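You operate a simulated robot arm through the tools that you are given. There is no shell and no other tool. Be economical: measure what you need, move in short steps, check, and stop when the job is done.

Carry out the task below with a simulated robot arm. There is one attempt and no reset: what you move stays moved.

## Task
Close the white carton and label it as the order card says.
Fine: one label, straight on the flap; stand the block back.
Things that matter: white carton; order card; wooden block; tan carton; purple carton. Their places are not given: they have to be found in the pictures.

Only the result counts: the job must be done as asked and must still hold three seconds after the hand-in. Knocking over, shifting, dropping, spilling or breaking anything else fails it.

## Robot
A 7-joint arm with a two-finger parallel gripper, fixed in place. Base frame: the origin is at the foot of the arm, x ahead of it, y to its left, z up; the work surface is at about z = 0. Readings come in m, degrees, newtons and seconds.
With the tool pointing down near the work surface it reaches from about 0.22 to 0.58 m from the base axis. Its first joint turns from -66.0 to 66.0 degrees. Payload 2.5 kg.
The tool frame sits at the grasp point between the pads (the TCP): z along the fingers, y along the line on which they close. The tips reach 0.023 m beyond it. Largest opening 0.094 m; finger width 0.038, thickness 0.01; the body of the gripper, 0.054 by 0.096 m, starts 0.039 m behind the TCP.
Orientation is that of the tool frame in the base frame, as a unit quaternion [w, x, y, z]. With the fingers straight down and closing along the base's y, the tool's x points along the base's -x, its y along +y and its z along -z.

## Interface
- The arm moves only by the tool jog_arm. Its argument "steps" is a list of rows, each an object (a shift or turn left out is 0, a gripper value left out holds the last) with "angular": the turn, a rotation vector about the tool's x, y, z in degrees, a list of three; "travel": the shift along the tool's x, y, z in cm, a list of three; "jaw": the finger opening in cm, from 0 to 9.4. In form: [{"angular": [wx, wy, wz], "travel": [x, y, z], "jaw": jaw}, ...]. A call has 1 to 10 rows; each row is the pose to reach, as a shift and turn from the pose commanded when the call began, along the tool's axes at that moment. A row lasts 0.2 s, in which the tool goes at most 0.05 m and 8.6 degrees; a call with a longer step from one row to the next is refused whole, and so is a gripper value outside its range. Where a pose cannot be reached the arm comes as near as it can. A force on the tool above 40 N (or 10 N above the force at the start of the call, whichever is more), or a blocked arm, ends the call early, and 0.2 s more pass. The fingers move at their own pace (about 0.108 m/s each) and stop on an object; they squeeze with about 24 N. The grip force told is the motor's: it shows also when the fingers shut on nothing. Time passes only in rows, and 0.2 s behind the last, so rows that repeat a pose let the fingers close. It gives the time, the measured TCP pose, the force on the tool (base axes), the opening and the grip force at its end, in the units of the frame above (readings bear some noise).
- Cameras (640 x 400 px; columns grow to the right, rows downward): "scene" is fixed at [0.1174, -0.4052, 0.547]; the picture's right is [0.85, -0.53, 0.00], its down [-0.29, -0.47, -0.83] and it looks along [0.44, 0.71, -0.55] (base axes); focal length 306 px, centre (320, 200). "wrist" rides on the gripper at [-0.039, 0, -0.044] in the tool frame; the picture's right is [0.00, -1.00, 0.00], its down [0.97, 0.00, -0.24] and it looks along [0.24, 0.00, 0.97] (tool axes); focal length 218 px, centre (320, 200).
- get_image(camera): a new picture of that camera. It takes no simulated time.
- measure_at(camera, pixels): for up to 12 pixels [column, row] of the newest picture of that camera ("zoom" is the newest enlarged one), the place [x, y, z] in the base frame of the surface seen there, good to about 0.002 m. It takes no simulated time.
- zoom(camera, box): a new picture of the part [left, top, right, bottom] of that camera's present view, enlarged. It takes no simulated time.
- finish_job(): hands the job in; it is judged then, once.

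Go step by step. Measure first, check grasps and placings, and put right what went wrong. The budget is 80 turns and 54 pictures, counting those below and the enlarged ones. Unless the task says otherwise, let go and move clear before handing in, and close with one line.

The tools are called by a JSON object that holds its "fn" and its "kwargs". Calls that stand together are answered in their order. jog_arm: Moves the arm, as the interface text tells. Its arguments: {"type":"object","properties":{"steps":{"type":"array","items":{"type":"object","properties":{"angular":{"type":"array","items":{"type":"number"}},"travel":{"type":"array","items":{"type":"number"}},"jaw":{"type":"number"}}}}},"required":["steps"]} The other tools are called the same way: get_image (camera) takes a picture; measure_at (camera, pixels) gives the place of the surface under pixels of a picture; zoom (camera, box) takes an enlarged picture of a part of a camera's view; finish_job () hands the job in.

At the start:

```text
time_s: 0.0
position: [0.383, 0.0228, 0.3822]
orientation: [0.0, -0.001, 1.0, -0.001]
force: [0.2, 0.3, -0.4]
finger_gap: 0.094
grip_force: 0.1
```

scene: 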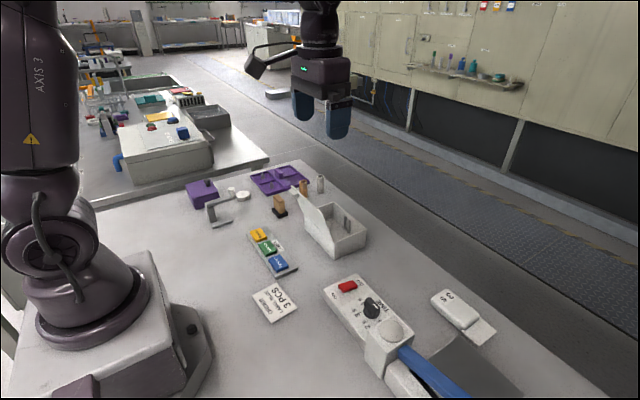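
wrist: 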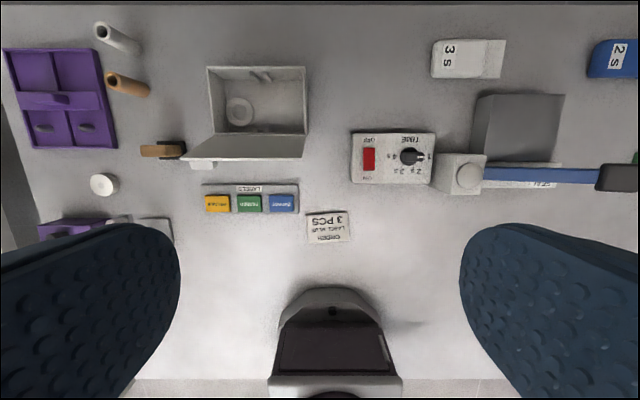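

The scene shows an open white carton near (335,230), labels near (268,250) and an order card near (275,300). I'll zoom in to read them.

{"fn": "zoom", "kwargs": {"camera": "scene", "box": [170, 150, 390, 330]}}

{"fn": "zoom", "kwargs": {"camera": "wrist", "box": [180, 50, 360, 250]}}

{"fn": "zoom", "kwargs": {"camera": "wrist", "box": [0, 10, 200, 250]}}

{"fn": "zoom", "kwargs": {"camera": "scene", "box": [310, 260, 510, 400]}}

```text
2.22 times, centred on (280, 240) of scene
```

zoom: 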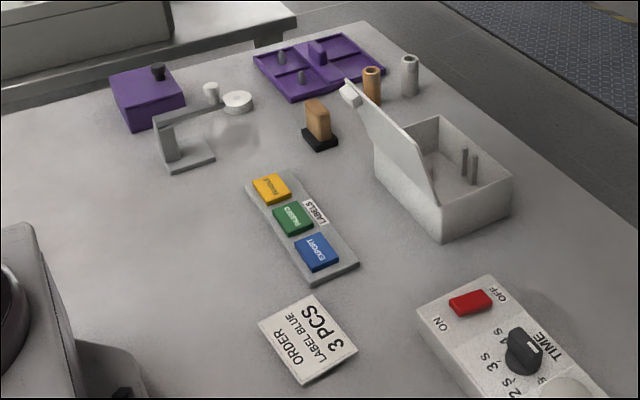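

```text
2.00 times, centred on (270, 150) of wrist
```

zoom: 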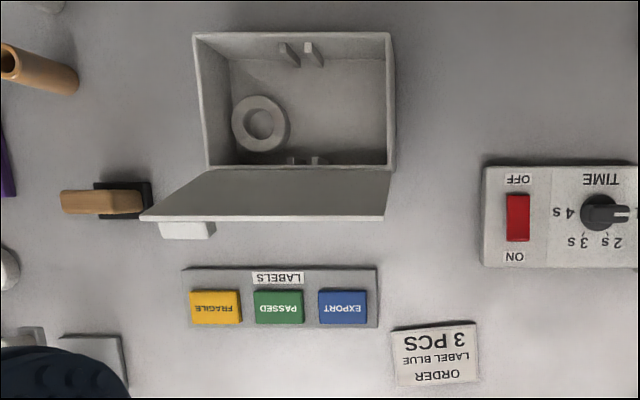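

```text
1.67 times, centred on (100, 130) of wrist
```

zoom: 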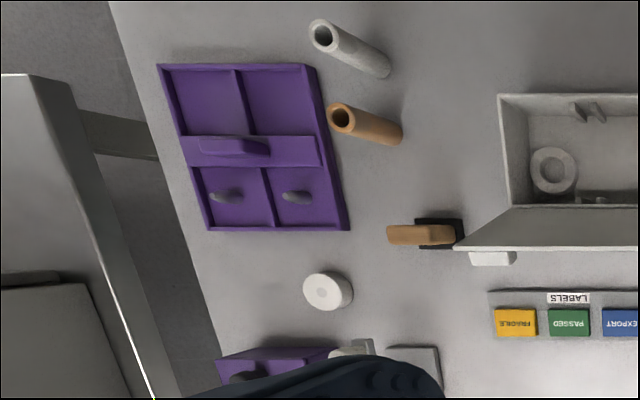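

```text
2.86 times, centred on (410, 330) of scene
```

zoom: 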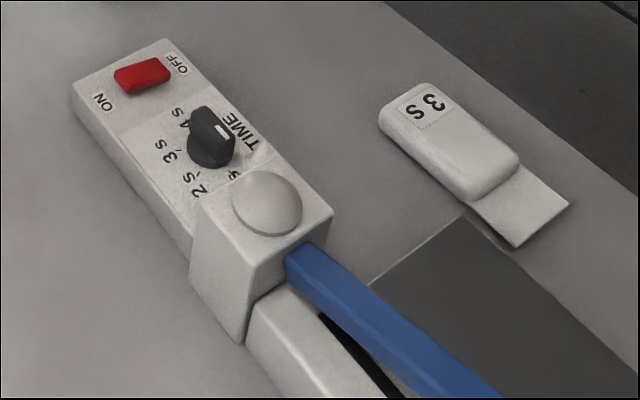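

The card reads "ORDER / LABEL BLUE / 3 PCS", and the blue label is EXPORT. I'll measure the main items before looking closer.

{"fn": "get_image", "kwargs": {"camera": "wrist"}}

{"fn": "measure_at", "kwargs": {"camera": "wrist", "pixels": [[209, 68], [305, 68], [304, 160], [187, 160], [282, 203], [220, 203], [203, 165], [165, 151], [147, 151], [240, 112], [262, 74], [285, 120]]}}

{"fn": "zoom", "kwargs": {"camera": "scene", "box": [260, 160, 380, 270]}}

```text
47 pictures are left
```

wrist: 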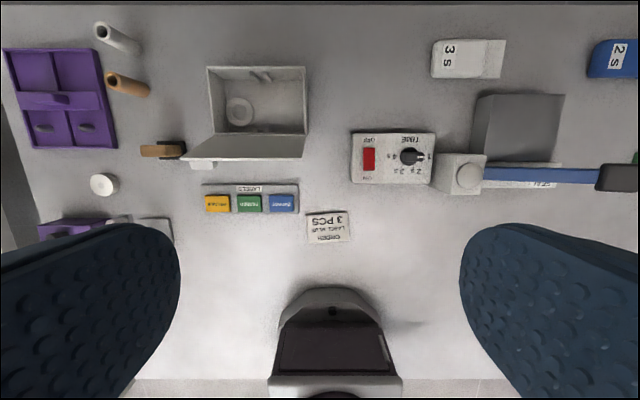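

```text
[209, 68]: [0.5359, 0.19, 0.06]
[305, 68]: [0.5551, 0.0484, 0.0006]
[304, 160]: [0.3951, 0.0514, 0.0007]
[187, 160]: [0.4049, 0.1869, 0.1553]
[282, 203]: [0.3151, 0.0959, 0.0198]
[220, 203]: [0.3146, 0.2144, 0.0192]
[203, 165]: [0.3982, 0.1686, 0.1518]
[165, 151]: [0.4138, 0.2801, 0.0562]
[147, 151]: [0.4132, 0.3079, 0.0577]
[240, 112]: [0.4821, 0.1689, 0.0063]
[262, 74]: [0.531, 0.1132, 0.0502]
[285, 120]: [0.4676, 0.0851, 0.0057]
```

```text
3.64 times, centred on (320, 215) of scene
```

zoom: 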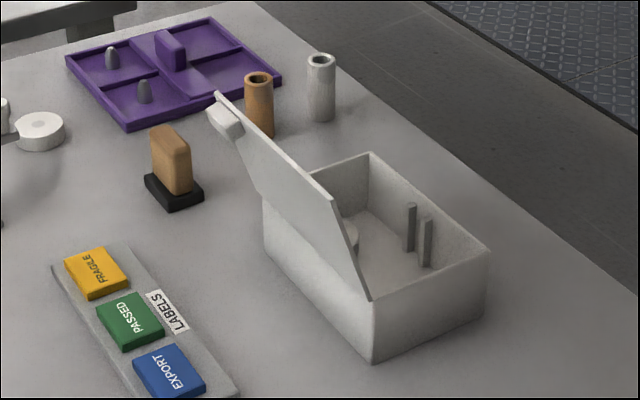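

The carton is about x 0.43–0.54, y 0.06–0.19 with its rim at z 0.06, and the lid stands up on the near side. I'll move left and look at the block, the tray and the carton interior.

{"fn": "jog_arm", "kwargs": {"steps": [{"travel": [0, 4.5, 0]}, {"travel": [0, 9, 0]}, {"travel": [0, 13, 0]}, {"travel": [2, 17, 0]}, {"travel": [4, 20, 0]}, {"travel": [4, 20, 0]}]}}

{"fn": "get_image", "kwargs": {"camera": "wrist"}}

{"fn": "get_image", "kwargs": {"camera": "scene"}}

```text
time_s: 1.4
position: [0.3443, 0.2245, 0.3815]
orientation: [0.0, 0.0, 1.0, 0.001]
force: [-0.4, -0.1, -0.2]
finger_gap: 0.0939
grip_force: 0.0
```

```text
45 pictures are left
```

wrist: 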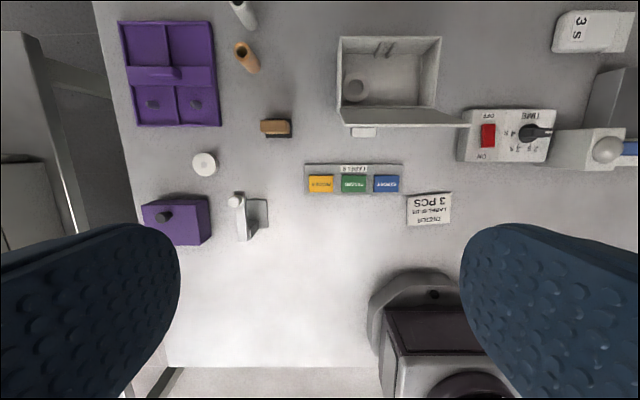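

```text
44 pictures are left
```

scene: 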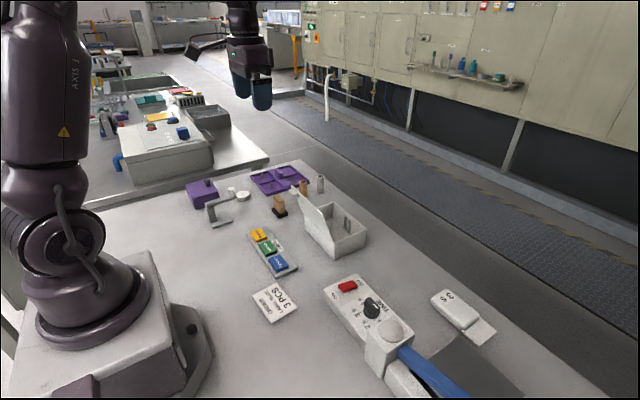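

{"fn": "zoom", "kwargs": {"camera": "wrist", "box": [330, 20, 480, 140]}}

{"fn": "zoom", "kwargs": {"camera": "wrist", "box": [110, 0, 310, 250]}}

{"fn": "measure_at", "kwargs": {"camera": "wrist", "pixels": [[345, 122], [468, 124], [363, 132], [352, 131], [375, 131], [408, 116], [338, 38], [441, 38], [437, 109], [341, 107], [353, 92], [276, 126]]}}

```text
3.33 times, centred on (405, 80) of wrist
```

zoom: 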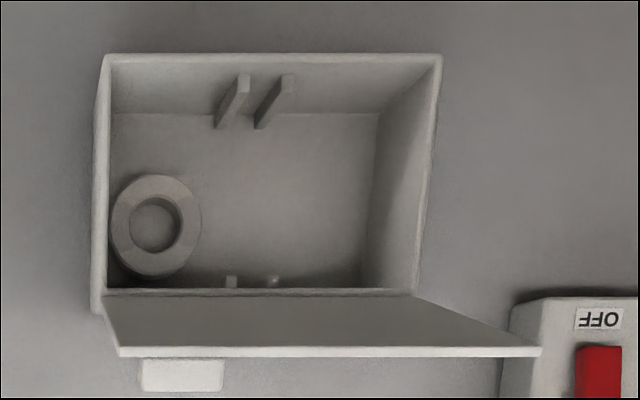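

```text
1.60 times, centred on (210, 125) of wrist
```

zoom: 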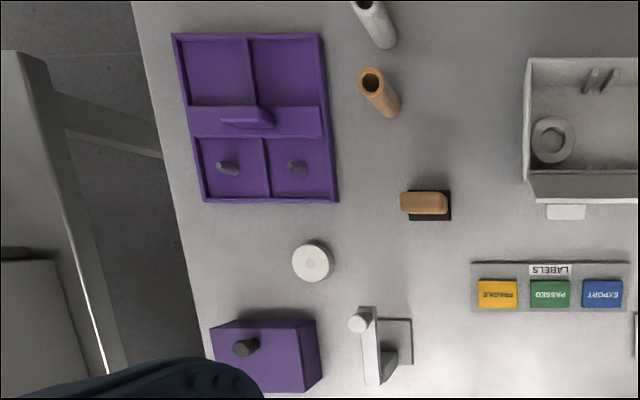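

```text
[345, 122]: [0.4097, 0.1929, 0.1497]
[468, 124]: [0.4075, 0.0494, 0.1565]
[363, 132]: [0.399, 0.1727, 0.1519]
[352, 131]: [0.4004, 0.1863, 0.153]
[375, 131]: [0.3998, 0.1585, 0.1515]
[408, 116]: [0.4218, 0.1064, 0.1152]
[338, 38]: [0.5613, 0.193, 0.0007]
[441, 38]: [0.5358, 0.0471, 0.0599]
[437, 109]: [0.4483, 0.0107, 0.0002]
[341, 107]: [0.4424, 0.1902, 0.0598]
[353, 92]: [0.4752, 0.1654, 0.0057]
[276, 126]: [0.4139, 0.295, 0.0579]
```

The lid is about 0.10 m long and 17° past vertical, with a tab on its outer face at y≈0.17. I haven't seen a tan carton, so I'll look to the right side.

{"fn": "jog_arm", "kwargs": {"steps": [{"travel": [0, -5, 0]}, {"travel": [0, -10, 0]}, {"travel": [0, -15, 0]}, {"travel": [0, -20, 0]}, {"travel": [0, -25, 0]}, {"travel": [0, -30, 0]}, {"travel": [0, -35, 0]}, {"travel": [0, -40, 0]}, {"travel": [0, -43, 0]}]}}

{"fn": "get_image", "kwargs": {"camera": "wrist"}}

```text
time_s: 3.4
position: [0.3428, -0.207, 0.3812]
orientation: [0.0, 0.0, 1.0, 0.0]
force: [0.8, 0.0, 0.4]
finger_gap: 0.0941
grip_force: 0.0
```

```text
41 pictures are left
```

wrist: 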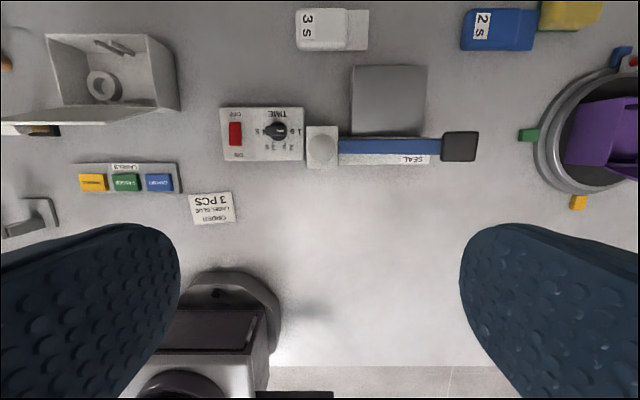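

A turntable-like tray with a purple carton appears at the right (600,150). I'll look further right.

{"fn": "jog_arm", "kwargs": {"steps": [{"travel": [1, -4.5, 0]}, {"travel": [2, -9, 0]}, {"travel": [3, -13, 0]}, {"travel": [4, -17, 0]}, {"travel": [4, -18, 0]}]}}

{"fn": "get_image", "kwargs": {"camera": "wrist"}}

```text
time_s: 4.6
position: [0.3034, -0.3876, 0.3833]
orientation: [0.001, 0.001, 1.0, 0.0]
force: [0.3, 0.1, -0.7]
finger_gap: 0.0941
grip_force: 0.0
```

```text
40 pictures are left
```

wrist: 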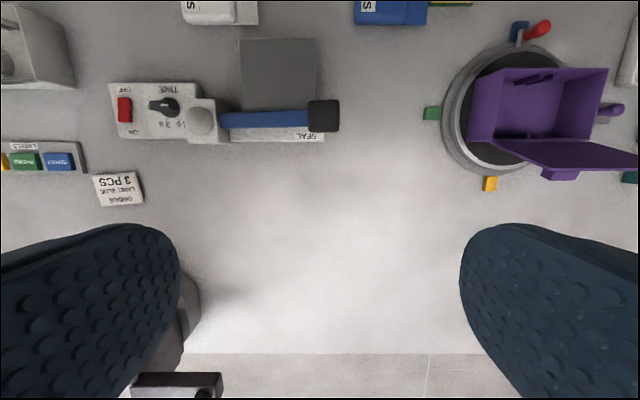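

The purple carton is elsewhere and not part of this order. Next I'll go back and look closely at the labels and the wooden block.

{"fn": "jog_arm", "kwargs": {"steps": [{"travel": [0, 5, 0]}, {"travel": [0, 10, 0]}, {"travel": [0, 15, 0]}, {"travel": [0, 20, 0]}, {"travel": [0, 25, 0]}, {"travel": [0, 30, 0]}, {"travel": [0, 35, 0]}, {"travel": [0, 40, 0]}, {"travel": [0, 45, 0]}, {"travel": [0, 50, 0]}]}}

{"fn": "jog_arm", "kwargs": {"steps": [{"travel": [0, 5, 2]}, {"travel": [0, 10, 5]}, {"travel": [0, 13, 9]}, {"travel": [0, 13, 12]}]}}

{"fn": "get_image", "kwargs": {"camera": "wrist"}}

```text
time_s: 6.8
position: [0.3011, 0.1138, 0.3809]
orientation: [0.0, 0.001, 1.0, 0.0]
force: [0.4, 0.8, -0.4]
finger_gap: 0.0942
grip_force: 0.1
```

```text
refused: row 1 steps farther than a row can; nothing moved
```

```text
39 pictures are left
```

wrist: 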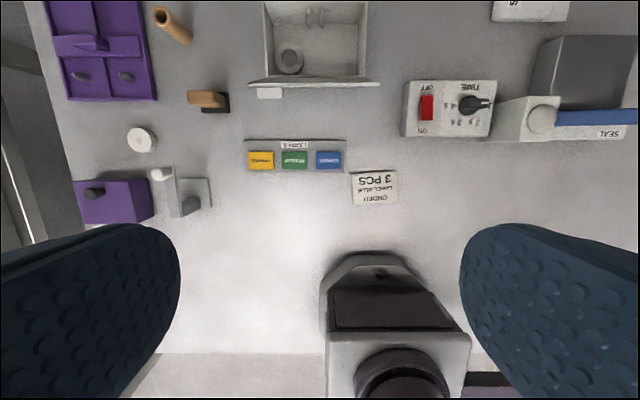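

I'll descend for a closer view, staying short of the lid.

{"fn": "jog_arm", "kwargs": {"steps": [{"travel": [0, 4, 2]}, {"travel": [0, 8, 4]}, {"travel": [0, 11, 7]}, {"travel": [0, 12, 11]}, {"travel": [0, 12, 14]}, {"travel": [0, 12, 14]}]}}

{"fn": "get_image", "kwargs": {"camera": "wrist"}}

```text
time_s: 8.2
position: [0.3041, 0.2324, 0.2417]
orientation: [0.0, 0.0, 1.0, 0.0]
force: [0.0, -0.3, 0.1]
finger_gap: 0.094
grip_force: 0.0
```

```text
38 pictures are left
```

wrist: 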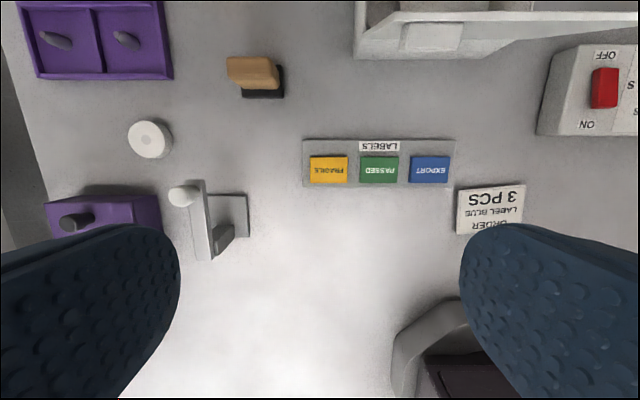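

{"fn": "zoom", "kwargs": {"camera": "wrist", "box": [290, 120, 470, 200]}}

{"fn": "measure_at", "kwargs": {"camera": "wrist", "pixels": [[412, 157], [449, 157], [448, 182], [411, 182], [430, 165], [405, 170], [432, 185], [402, 140], [229, 60], [276, 62], [276, 78], [262, 96]]}}

{"fn": "zoom", "kwargs": {"camera": "wrist", "box": [200, 30, 320, 120]}}

{"fn": "measure_at", "kwargs": {"camera": "zoom", "pixels": [[150, 140], [400, 150], [420, 235], [160, 215], [450, 185], [445, 350], [230, 350], [440, 270], [230, 300], [340, 330]]}}

```text
3.56 times, centred on (380, 160) of wrist
```

zoom: 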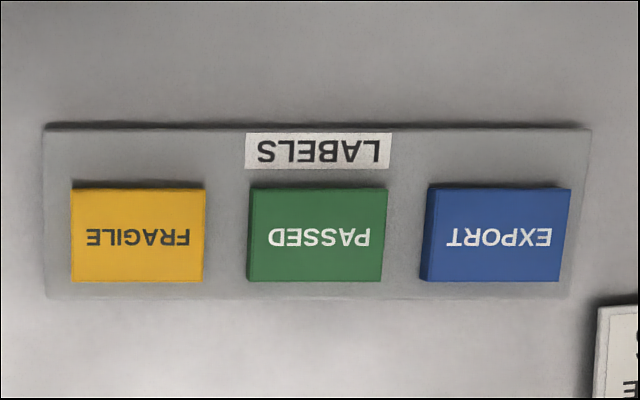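

```text
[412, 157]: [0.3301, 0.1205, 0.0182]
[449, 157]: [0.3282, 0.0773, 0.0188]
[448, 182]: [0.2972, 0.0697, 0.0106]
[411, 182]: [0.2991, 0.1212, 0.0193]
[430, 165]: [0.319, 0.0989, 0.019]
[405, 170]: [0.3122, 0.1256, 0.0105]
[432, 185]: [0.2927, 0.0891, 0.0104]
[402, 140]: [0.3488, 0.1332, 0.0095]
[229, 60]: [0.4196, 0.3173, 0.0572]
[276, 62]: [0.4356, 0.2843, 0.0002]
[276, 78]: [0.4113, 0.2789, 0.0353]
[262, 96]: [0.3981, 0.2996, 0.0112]
```

```text
4.44 times, centred on (260, 75) of wrist
```

zoom: 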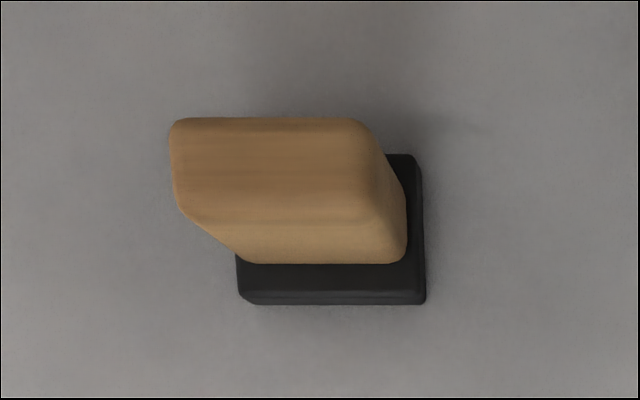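

```text
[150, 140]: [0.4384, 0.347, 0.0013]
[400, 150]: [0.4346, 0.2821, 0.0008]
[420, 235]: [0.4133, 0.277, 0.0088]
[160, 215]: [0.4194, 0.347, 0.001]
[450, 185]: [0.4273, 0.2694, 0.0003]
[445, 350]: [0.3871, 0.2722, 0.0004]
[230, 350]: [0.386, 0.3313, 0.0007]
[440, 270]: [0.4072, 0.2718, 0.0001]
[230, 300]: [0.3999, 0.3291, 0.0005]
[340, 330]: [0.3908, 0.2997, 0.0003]
```

The block is a wooden handle on a black pad about the size of a label (0.043×0.030), so it looks like a label applicator. First I'll close the lid: shut the fingers and come in behind it at y≈0.11.

{"fn": "jog_arm", "kwargs": {"steps": [{"travel": [0, -4, 2], "jaw": 0}, {"travel": [0, -8, 4]}, {"travel": [0, -12, 6]}, {"travel": [-2, -12.2, 9]}, {"travel": [-5.5, -12.2, 10]}, {"travel": [-5.5, -12.2, 10]}]}}

{"fn": "jog_arm", "kwargs": {"steps": [{"travel": [-1, 0, 0]}, {"travel": [-2, 0, 0]}, {"travel": [-3, 0, 0]}, {"travel": [-4, 0, 0]}, {"travel": [-5, 0, 0]}, {"travel": [-6, 0, 0]}]}}

{"fn": "get_image", "kwargs": {"camera": "scene"}}

```text
time_s: 9.6
position: [0.3608, 0.1102, 0.1427]
orientation: [0.0, 0.0, 1.0, 0.0]
force: [-0.1, 0.8, 0.0]
finger_gap: 0.0001
grip_force: 23.8
```

```text
time_s: 11.0
position: [0.419, 0.1093, 0.1429]
orientation: [-0.001, 0.001, 1.0, 0.001]
force: [-0.1, 0.3, 0.2]
finger_gap: 0.0001
grip_force: 23.5
```

```text
35 pictures are left
```

scene: 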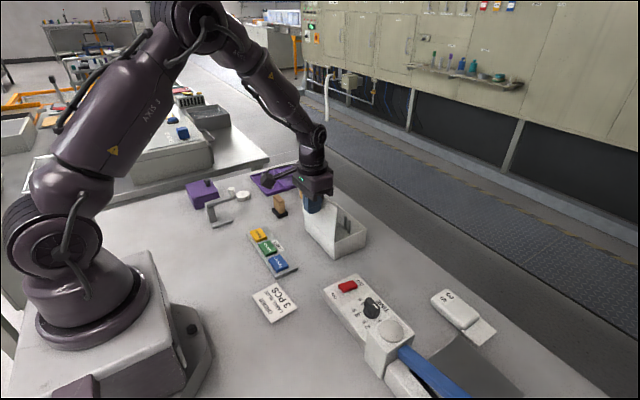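

The lid is now about vertical, with the front of the fingers at x≈0.438 and very low force. I'll keep pushing forward and down along the arc.

{"fn": "jog_arm", "kwargs": {"steps": [{"travel": [-1, 0, 0]}, {"travel": [-2, 0, 0]}, {"travel": [-3, 0, 0.3]}, {"travel": [-4, 0, 0.6]}, {"travel": [-5, 0, 1]}]}}

{"fn": "zoom", "kwargs": {"camera": "scene", "box": [260, 160, 400, 270]}}

```text
time_s: 12.2
position: [0.4711, 0.1126, 0.1331]
orientation: [-0.001, 0.0, 1.0, 0.0]
force: [0.1, -0.8, 0.5]
finger_gap: 0.0
grip_force: 24.0
```

```text
3.64 times, centred on (330, 215) of scene
```

zoom: 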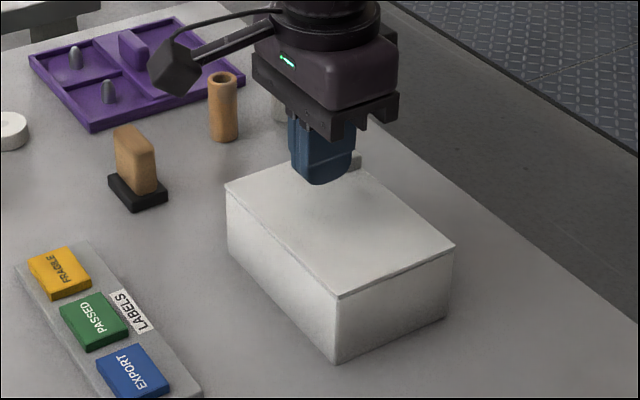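

The lid fell shut and lies flat. I'll back off and measure its top.

{"fn": "jog_arm", "kwargs": {"steps": [{"travel": [2, 2, -4]}, {"travel": [5, 4, -8]}, {"travel": [9, 6, -11]}, {"travel": [11, 7, -13]}, {"travel": [11, 7, -13]}]}}

{"fn": "get_image", "kwargs": {"camera": "wrist"}}

```text
refused: row 2 steps farther than a row can; nothing moved
```

```text
33 pictures are left
```

wrist: 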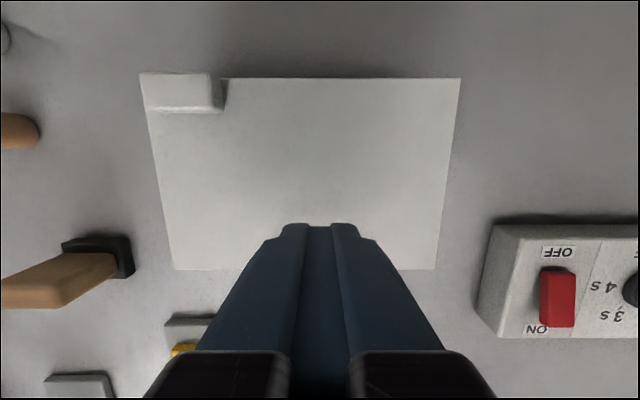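

{"fn": "measure_at", "kwargs": {"camera": "wrist", "pixels": [[222, 82], [458, 81], [434, 267], [176, 266], [155, 150], [300, 180], [400, 180], [150, 85], [205, 100], [222, 108], [68, 245], [125, 240]]}}

{"fn": "jog_arm", "kwargs": {"steps": [{"travel": [0, 0, -4]}, {"travel": [3, 3, -6]}, {"travel": [6, 6, -7]}, {"travel": [7, 9, -9]}, {"travel": [7, 13, -9]}, {"travel": [7, 15, -9]}, {"travel": [7, 15, -9], "jaw": 5}, {"travel": [7, 15, -9]}]}}

{"fn": "get_image", "kwargs": {"camera": "wrist"}}

```text
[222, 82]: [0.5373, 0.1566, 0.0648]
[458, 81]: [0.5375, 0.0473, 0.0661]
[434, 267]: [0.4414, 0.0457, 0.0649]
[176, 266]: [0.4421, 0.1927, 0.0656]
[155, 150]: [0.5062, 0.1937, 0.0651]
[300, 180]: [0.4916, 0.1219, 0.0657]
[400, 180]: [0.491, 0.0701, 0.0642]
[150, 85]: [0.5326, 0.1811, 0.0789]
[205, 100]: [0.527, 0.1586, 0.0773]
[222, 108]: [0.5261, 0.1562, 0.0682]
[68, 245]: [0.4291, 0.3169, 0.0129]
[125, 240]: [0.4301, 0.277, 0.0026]
```

```text
time_s: 14.0
position: [0.4, 0.2603, 0.2207]
orientation: [0.001, 0.0, 1.0, 0.0]
force: [0.9, -0.3, 0.4]
finger_gap: 0.0498
grip_force: 0.2
```

```text
32 pictures are left
```

wrist: 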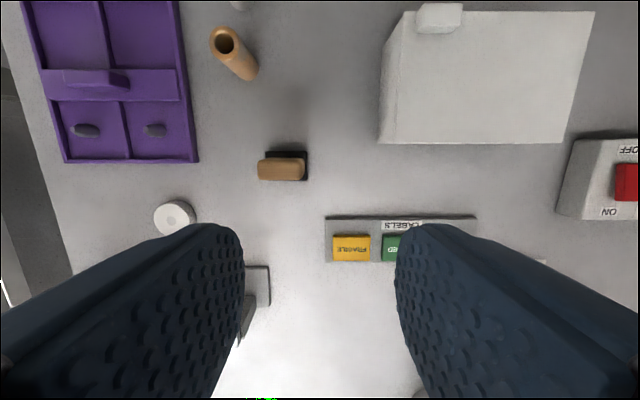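

The lid is flat at z≈0.065, with its centre near (0.49, 0.12). Next I'll measure the block and the label for the pick.

{"fn": "zoom", "kwargs": {"camera": "wrist", "box": [240, 135, 330, 195]}}

{"fn": "measure_at", "kwargs": {"camera": "wrist", "pixels": [[260, 163], [300, 163], [260, 176], [300, 176], [280, 161], [280, 170], [270, 154], [266, 153], [305, 152], [305, 178], [285, 153], [306, 165]]}}

{"fn": "zoom", "kwargs": {"camera": "scene", "box": [260, 180, 310, 225]}}

```text
6.67 times, centred on (285, 165) of wrist
```

zoom: 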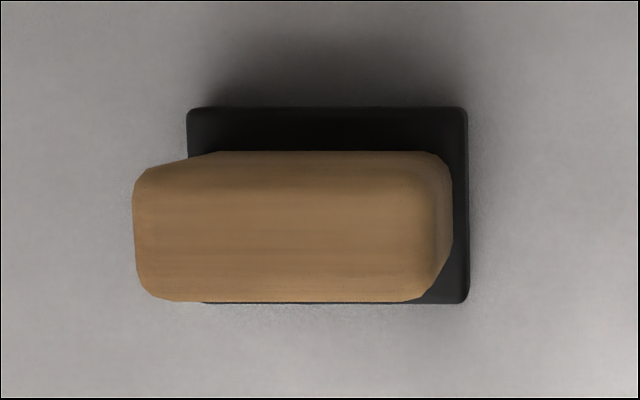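

```text
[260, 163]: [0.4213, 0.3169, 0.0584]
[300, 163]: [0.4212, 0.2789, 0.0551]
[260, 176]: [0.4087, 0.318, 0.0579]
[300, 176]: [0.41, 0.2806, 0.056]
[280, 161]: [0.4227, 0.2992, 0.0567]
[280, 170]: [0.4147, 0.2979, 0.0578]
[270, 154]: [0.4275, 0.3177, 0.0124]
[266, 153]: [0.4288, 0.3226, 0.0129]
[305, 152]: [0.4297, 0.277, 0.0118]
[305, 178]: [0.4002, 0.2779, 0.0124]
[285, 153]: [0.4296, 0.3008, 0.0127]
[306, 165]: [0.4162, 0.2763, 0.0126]
```

```text
8.89 times, centred on (285, 202) of scene
```

zoom: 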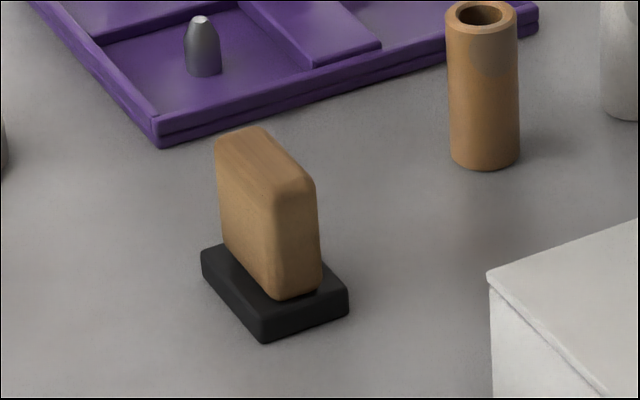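

The block's centre is (0.415, 0.299), with a 0.042 m grip span along y and a handle from z 0.0125 to 0.058. I'll open the jaws and go down over it.

{"fn": "jog_arm", "kwargs": {"steps": [{"travel": [-0.8, 2, 2], "jaw": 7.5}, {"travel": [-1.6, 3.85, 5]}, {"travel": [-1.6, 3.85, 9]}, {"travel": [-1.6, 3.85, 11.5]}, {"travel": [-1.6, 3.85, 11.5]}]}}

{"fn": "get_image", "kwargs": {"camera": "wrist"}}

```text
time_s: 15.2
position: [0.4149, 0.3013, 0.1055]
orientation: [0.0, 0.0, 1.0, 0.0]
force: [0.5, 0.2, -0.2]
finger_gap: 0.0753
grip_force: 0.1
```

```text
29 pictures are left
```

wrist: 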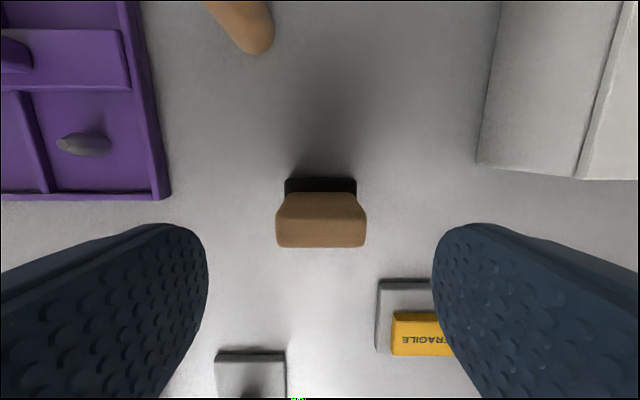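

The block sits centred between the fingers at (320,220). I'll descend 6.4 cm and close.

{"fn": "jog_arm", "kwargs": {"steps": [{"travel": [0, 0, 3]}, {"travel": [0, 0, 5]}, {"travel": [0, 0, 6.4]}, {"travel": [0, 0, 6.4], "jaw": 3}, {"travel": [0, 0, 6.4]}, {"travel": [0, 0, 6.4]}]}}

```text
time_s: 16.6
position: [0.4157, 0.3003, 0.0438]
orientation: [0.001, 0.0, 1.0, 0.001]
force: [0.0, -0.4, -0.2]
finger_gap: 0.0436
grip_force: 24.3
```

The grip holds at a 0.0436 opening. I'll lift and see whether the black pad comes along.

{"fn": "jog_arm", "kwargs": {"steps": [{"travel": [0, 0, -3]}, {"travel": [0, 0, -6]}, {"travel": [0, 0, -9]}, {"travel": [0, 0, -9]}]}}

{"fn": "zoom", "kwargs": {"camera": "scene", "box": [230, 120, 350, 230]}}

```text
time_s: 17.6
position: [0.4147, 0.3, 0.1333]
orientation: [0.0, -0.001, 1.0, 0.0]
force: [0.1, -0.1, -1.2]
finger_gap: 0.0435
grip_force: 23.6
```

```text
3.64 times, centred on (290, 175) of scene
```

zoom: 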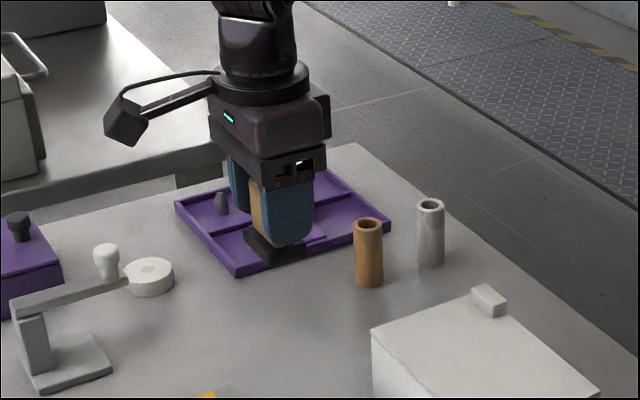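

The pad came up with the block, so it is an applicator. I'll move it over the blue label at (0.3145, 0.099) while staying high.

{"fn": "jog_arm", "kwargs": {"steps": [{"travel": [0, -4.9, 0]}, {"travel": [0, -9.5, 0]}, {"travel": [3, -13, 0]}, {"travel": [6, -16, 0]}, {"travel": [9, -19, 0]}, {"travel": [10.05, -20.15, 0]}, {"travel": [10.05, -20.15, 3]}, {"travel": [10.05, -20.15, 3]}]}}

{"fn": "get_image", "kwargs": {"camera": "wrist"}}

{"fn": "zoom", "kwargs": {"camera": "scene", "box": [220, 200, 340, 300]}}

```text
time_s: 19.4
position: [0.314, 0.0969, 0.1032]
orientation: [0.0, -0.001, 1.0, 0.001]
force: [-0.2, -0.3, -0.6]
finger_gap: 0.0435
grip_force: 24.5
```

```text
27 pictures are left
```

wrist: 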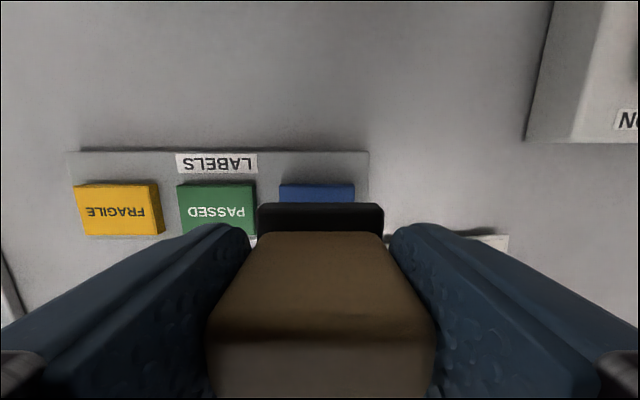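

```text
4.00 times, centred on (280, 250) of scene
```

zoom: 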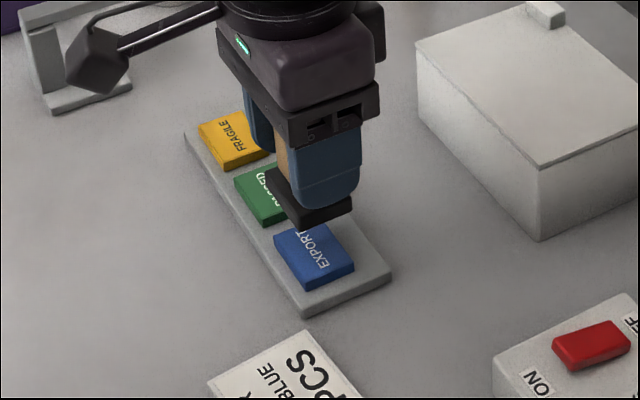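

The pad hangs above the blue label. I'll check the alignment in numbers: label back edge (281–354,188), pad edge (260–383,207).

{"fn": "measure_at", "kwargs": {"camera": "wrist", "pixels": [[283, 187], [352, 187], [300, 192], [340, 192], [263, 206], [380, 206], [320, 207], [320, 187], [180, 188], [252, 188]]}}

```text
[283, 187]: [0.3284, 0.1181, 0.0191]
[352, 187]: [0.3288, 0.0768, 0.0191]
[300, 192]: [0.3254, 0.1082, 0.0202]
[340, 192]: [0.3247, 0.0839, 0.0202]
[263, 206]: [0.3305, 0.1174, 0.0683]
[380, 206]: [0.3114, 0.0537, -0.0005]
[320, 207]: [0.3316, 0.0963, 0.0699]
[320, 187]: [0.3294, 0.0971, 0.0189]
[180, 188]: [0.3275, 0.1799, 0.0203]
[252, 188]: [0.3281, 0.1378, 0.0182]
```

Label and pad agree to within about 1 mm. I'll shift 1 mm and press down gently.

{"fn": "jog_arm", "kwargs": {"steps": [{"travel": [0, 0.1, 1.5]}, {"travel": [0, 0.1, 3]}, {"travel": [0, 0.1, 3.6]}, {"travel": [0, 0.1, 3.9]}, {"travel": [0, 0.1, 4.0]}, {"travel": [0, 0.1, 4.1]}, {"travel": [0, 0.1, 4.2]}, {"travel": [0, 0.1, 4.2]}]}}

```text
time_s: 21.2
position: [0.3164, 0.099, 0.0611]
orientation: [0.0, 0.0, 1.0, 0.0]
force: [-5.7, -1.7, 21.0]
finger_gap: 0.0436
grip_force: 24.1
```

Contact force is 21 N, so the press is firm. I'll lift and check the underside and the label stack.

{"fn": "jog_arm", "kwargs": {"steps": [{"travel": [0, 0, -0.3]}, {"travel": [0, 0, -1.5]}, {"travel": [0, 0, -4]}, {"travel": [0, 0, -7]}, {"travel": [0, 0, -9]}, {"travel": [0, 0, -9]}]}}

{"fn": "zoom", "kwargs": {"camera": "scene", "box": [220, 190, 340, 290]}}

{"fn": "get_image", "kwargs": {"camera": "wrist"}}

```text
time_s: 22.6
position: [0.3154, 0.0981, 0.1506]
orientation: [0.0, 0.001, 1.0, 0.0]
force: [-0.9, 1.2, -0.2]
finger_gap: 0.0437
grip_force: 24.3
```

```text
4.00 times, centred on (280, 240) of scene
```

zoom: 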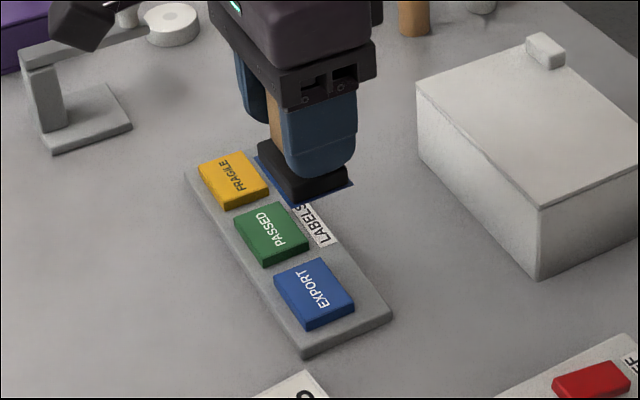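

```text
24 pictures are left
```

wrist: 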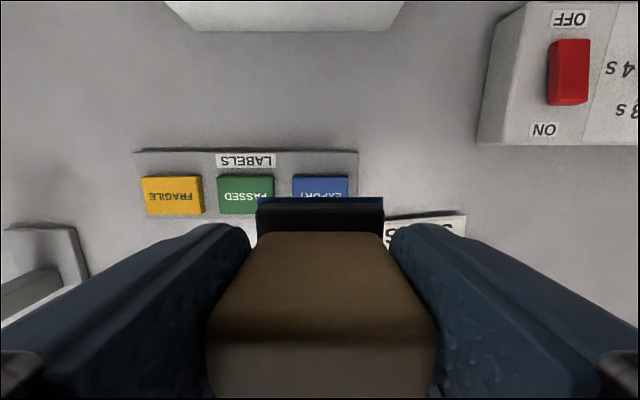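

One thin blue sheet sits straight under the pad (blue rim at y≈200 px), and the stack is otherwise undisturbed. I'll move it over the flap centre (0.489, 0.12), keeping the same orientation.

{"fn": "jog_arm", "kwargs": {"steps": [{"travel": [-4, 0.5, 0]}, {"travel": [-8, 1, 0]}, {"travel": [-12, 1.5, 0]}, {"travel": [-16, 2, 0]}, {"travel": [-17.4, 2.2, 0]}, {"travel": [-17.4, 2.2, 2]}, {"travel": [-17.4, 2.2, 2]}]}}

{"fn": "get_image", "kwargs": {"camera": "wrist"}}

{"fn": "zoom", "kwargs": {"camera": "scene", "box": [270, 150, 400, 260]}}

```text
time_s: 24.2
position: [0.4895, 0.1207, 0.1318]
orientation: [0.0, 0.0, 1.0, 0.0]
force: [0.2, 0.3, -0.4]
finger_gap: 0.0434
grip_force: 24.0
```

```text
23 pictures are left
```

wrist: 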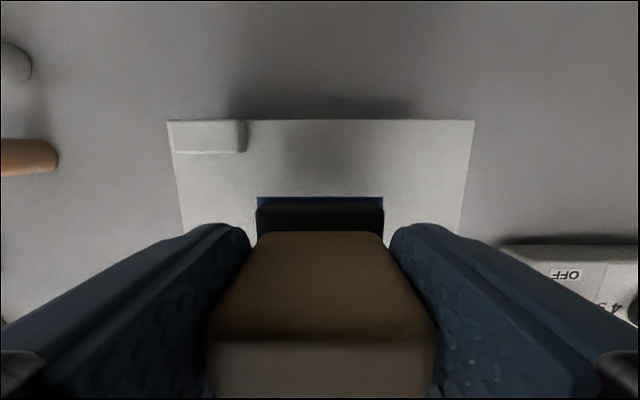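

```text
3.64 times, centred on (335, 205) of scene
```

zoom: 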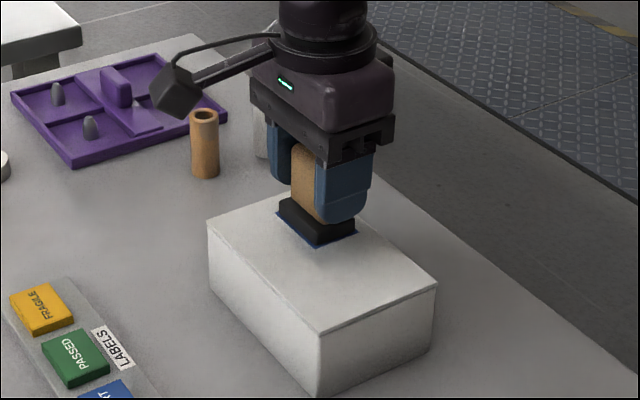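

It is centred and parallel to the lid edges. I'll press down about 2.4 cm onto the flap in small steps.

{"fn": "jog_arm", "kwargs": {"steps": [{"travel": [0, 0, 1]}, {"travel": [0, 0, 1.8]}, {"travel": [0, 0, 2.1]}, {"travel": [0, 0, 2.25]}, {"travel": [0, 0, 2.35]}, {"travel": [0, 0, 2.35]}]}}

```text
time_s: 25.6
position: [0.4881, 0.1207, 0.1081]
orientation: [-0.001, 0.0, 1.0, 0.0]
force: [-1.7, 0.2, 2.0]
finger_gap: 0.0436
grip_force: 23.6
```

Contact is starting at about 2 N. I'll press a little further for a firm bond.

{"fn": "jog_arm", "kwargs": {"steps": [{"travel": [0, 0, 0.1]}, {"travel": [0, 0, 0.2]}, {"travel": [0, 0, 0.25]}, {"travel": [0, 0, 0.25]}, {"travel": [0, 0, 0.25]}]}}

```text
time_s: 26.8
position: [0.4888, 0.1213, 0.1069]
orientation: [0.002, 0.0, 1.0, 0.001]
force: [0.1, 1.4, 21.9]
finger_gap: 0.0437
grip_force: 24.0
```

The press reached 22 N. I'll lift slowly and check that the label stays and the lid does not come up.

{"fn": "jog_arm", "kwargs": {"steps": [{"travel": [0, 0, -0.2]}, {"travel": [0, 0, -0.5]}, {"travel": [0, 0, -1]}, {"travel": [0, 0, -1.5]}, {"travel": [0, 0, -1.5]}]}}

{"fn": "zoom", "kwargs": {"camera": "scene", "box": [270, 150, 400, 260]}}

```text
time_s: 28.0
position: [0.4868, 0.1209, 0.12]
orientation: [-0.001, 0.0, 1.0, 0.0]
force: [-0.8, 0.7, -1.1]
finger_gap: 0.0439
grip_force: 23.7
```

```text
3.64 times, centred on (335, 205) of scene
```

zoom: 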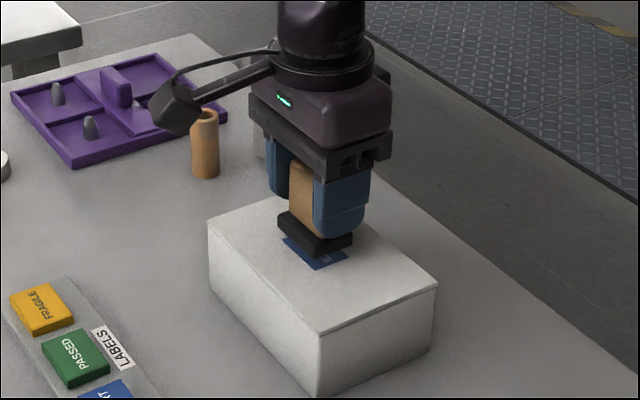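

The label stays on the flap. The block goes back to its original spot, which is exactly +7.35 cm tool x, +17.85 cm tool y and 7.7 cm down from here; I'll travel high first.

{"fn": "jog_arm", "kwargs": {"steps": [{"travel": [0, 0, -3]}, {"travel": [3, 0, -5]}, {"travel": [7.35, 1.5, -5]}, {"travel": [7.35, 6, -5]}, {"travel": [7.35, 10.5, -5]}, {"travel": [7.35, 15, -5]}, {"travel": [7.35, 17.85, -4]}, {"travel": [7.35, 17.85, 0]}, {"travel": [7.35, 17.85, 4]}, {"travel": [7.35, 17.85, 4]}]}}

{"fn": "get_image", "kwargs": {"camera": "wrist"}}

```text
time_s: 30.2
position: [0.416, 0.2996, 0.0778]
orientation: [0.0, -0.001, 1.0, 0.0]
force: [-0.6, -0.4, -0.7]
finger_gap: 0.0436
grip_force: 24.2
```

```text
20 pictures are left
```

wrist: 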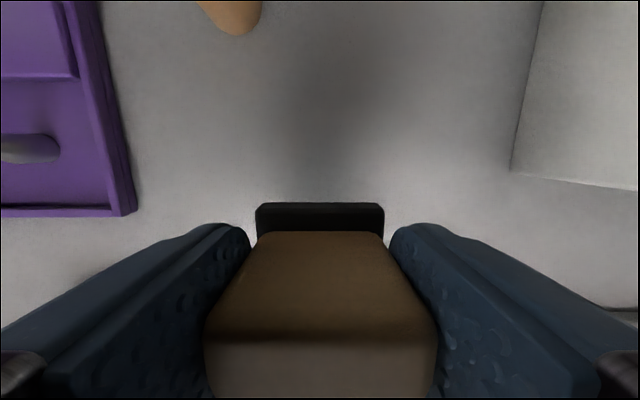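

The pad is clear of the label and over its old spot. I'll lower the last 3.7 cm.

{"fn": "jog_arm", "kwargs": {"steps": [{"travel": [0, 0, 2]}, {"travel": [0, 0, 3]}, {"travel": [0, 0, 3.4]}, {"travel": [0, 0, 3.6]}, {"travel": [0, 0, 3.7]}, {"travel": [0, 0, 3.7]}]}}

```text
time_s: 31.6
position: [0.4148, 0.3, 0.0444]
orientation: [0.0, 0.001, 1.0, 0.0]
force: [0.1, -0.3, 1.4]
finger_gap: 0.0435
grip_force: 24.0
```

It is nearly touching down at 1.4 N. I'll ease it to firm contact, then open and rise.

{"fn": "jog_arm", "kwargs": {"steps": [{"travel": [0, 0, 0.08]}, {"travel": [0, 0, 0.08]}]}}

{"fn": "jog_arm", "kwargs": {"steps": [{"jaw": 5}, {"jaw": 7.5}, {"jaw": 7.5}, {"travel": [0, 0, -3]}, {"travel": [0, 0, -7]}, {"travel": [0, 0, -11]}, {"travel": [0, -1, -15]}, {"travel": [4, -4, -15]}, {"travel": [4, -4, -15]}]}}

{"fn": "get_image", "kwargs": {"camera": "wrist"}}

{"fn": "zoom", "kwargs": {"camera": "scene", "box": [220, 160, 390, 300]}}

```text
time_s: 32.2
position: [0.4157, 0.299, 0.0427]
orientation: [0.0, 0.0, 1.0, 0.001]
force: [-3.4, -1.5, 13.0]
finger_gap: 0.0437
grip_force: 24.2
```

```text
time_s: 34.2
position: [0.3733, 0.2575, 0.1931]
orientation: [0.001, 0.0, 1.0, 0.0]
force: [1.0, 0.4, 0.8]
finger_gap: 0.0749
grip_force: 0.1
```

```text
19 pictures are left
```

wrist: 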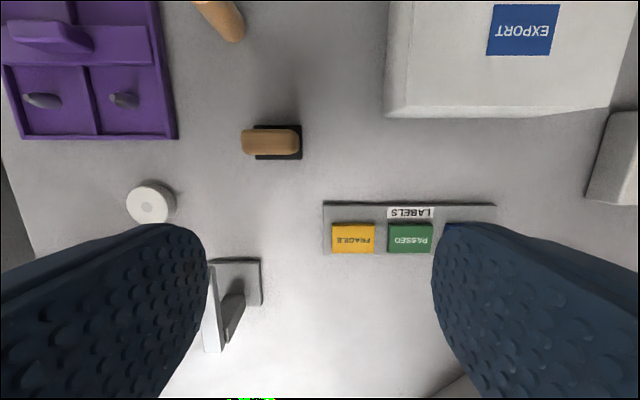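

```text
2.86 times, centred on (305, 230) of scene
```

zoom: 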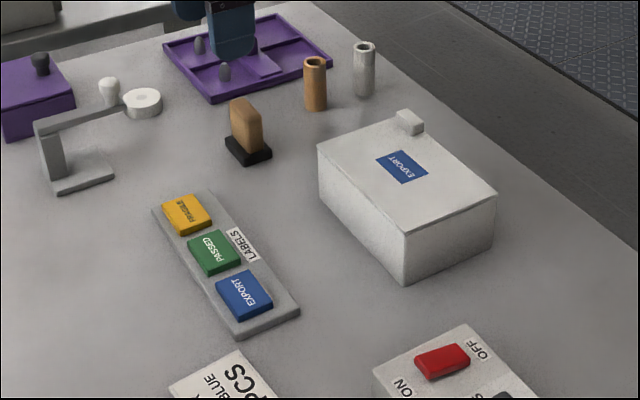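

The label is on the closed flap and the block stands back in place. I'll measure the label corners to confirm it is straight.

{"fn": "measure_at", "kwargs": {"camera": "wrist", "pixels": [[494, 7], [557, 7], [550, 53], [490, 53], [415, 105], [605, 104], [258, 128], [300, 128], [300, 157], [260, 157], [245, 140], [296, 140]]}}

{"fn": "zoom", "kwargs": {"camera": "wrist", "box": [380, 0, 640, 130]}}

```text
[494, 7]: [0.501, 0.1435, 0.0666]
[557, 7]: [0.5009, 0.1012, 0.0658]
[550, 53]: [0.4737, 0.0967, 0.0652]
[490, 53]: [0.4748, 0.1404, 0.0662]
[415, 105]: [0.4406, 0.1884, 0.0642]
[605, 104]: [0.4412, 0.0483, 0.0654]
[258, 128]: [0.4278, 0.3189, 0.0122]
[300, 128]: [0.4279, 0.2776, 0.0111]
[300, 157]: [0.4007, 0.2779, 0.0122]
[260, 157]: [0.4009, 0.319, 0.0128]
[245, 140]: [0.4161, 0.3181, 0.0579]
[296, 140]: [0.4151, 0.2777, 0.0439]
```

```text
2.46 times, centred on (510, 65) of wrist
```

zoom: 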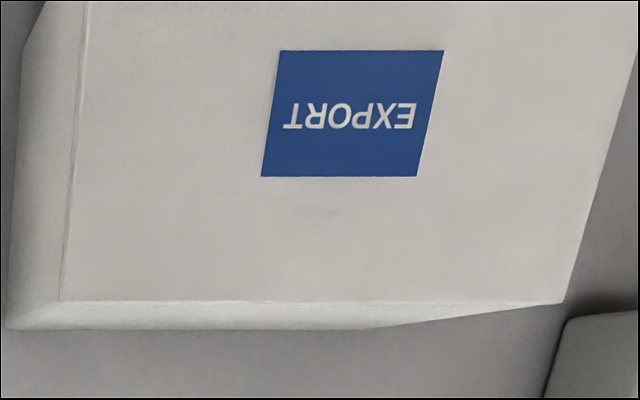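

The label edges run parallel to the flap edges, the lid is flat at z≈0.065, and the block stands at its original place. The arm is clear, so I'm handing in.

{"fn": "finish_job", "kwargs": {}}

```text
The job is handed in.
```

The white carton is closed, one blue EXPORT label sits straight on its flap, and the wooden block is standing back in its original place; the job is handed in.
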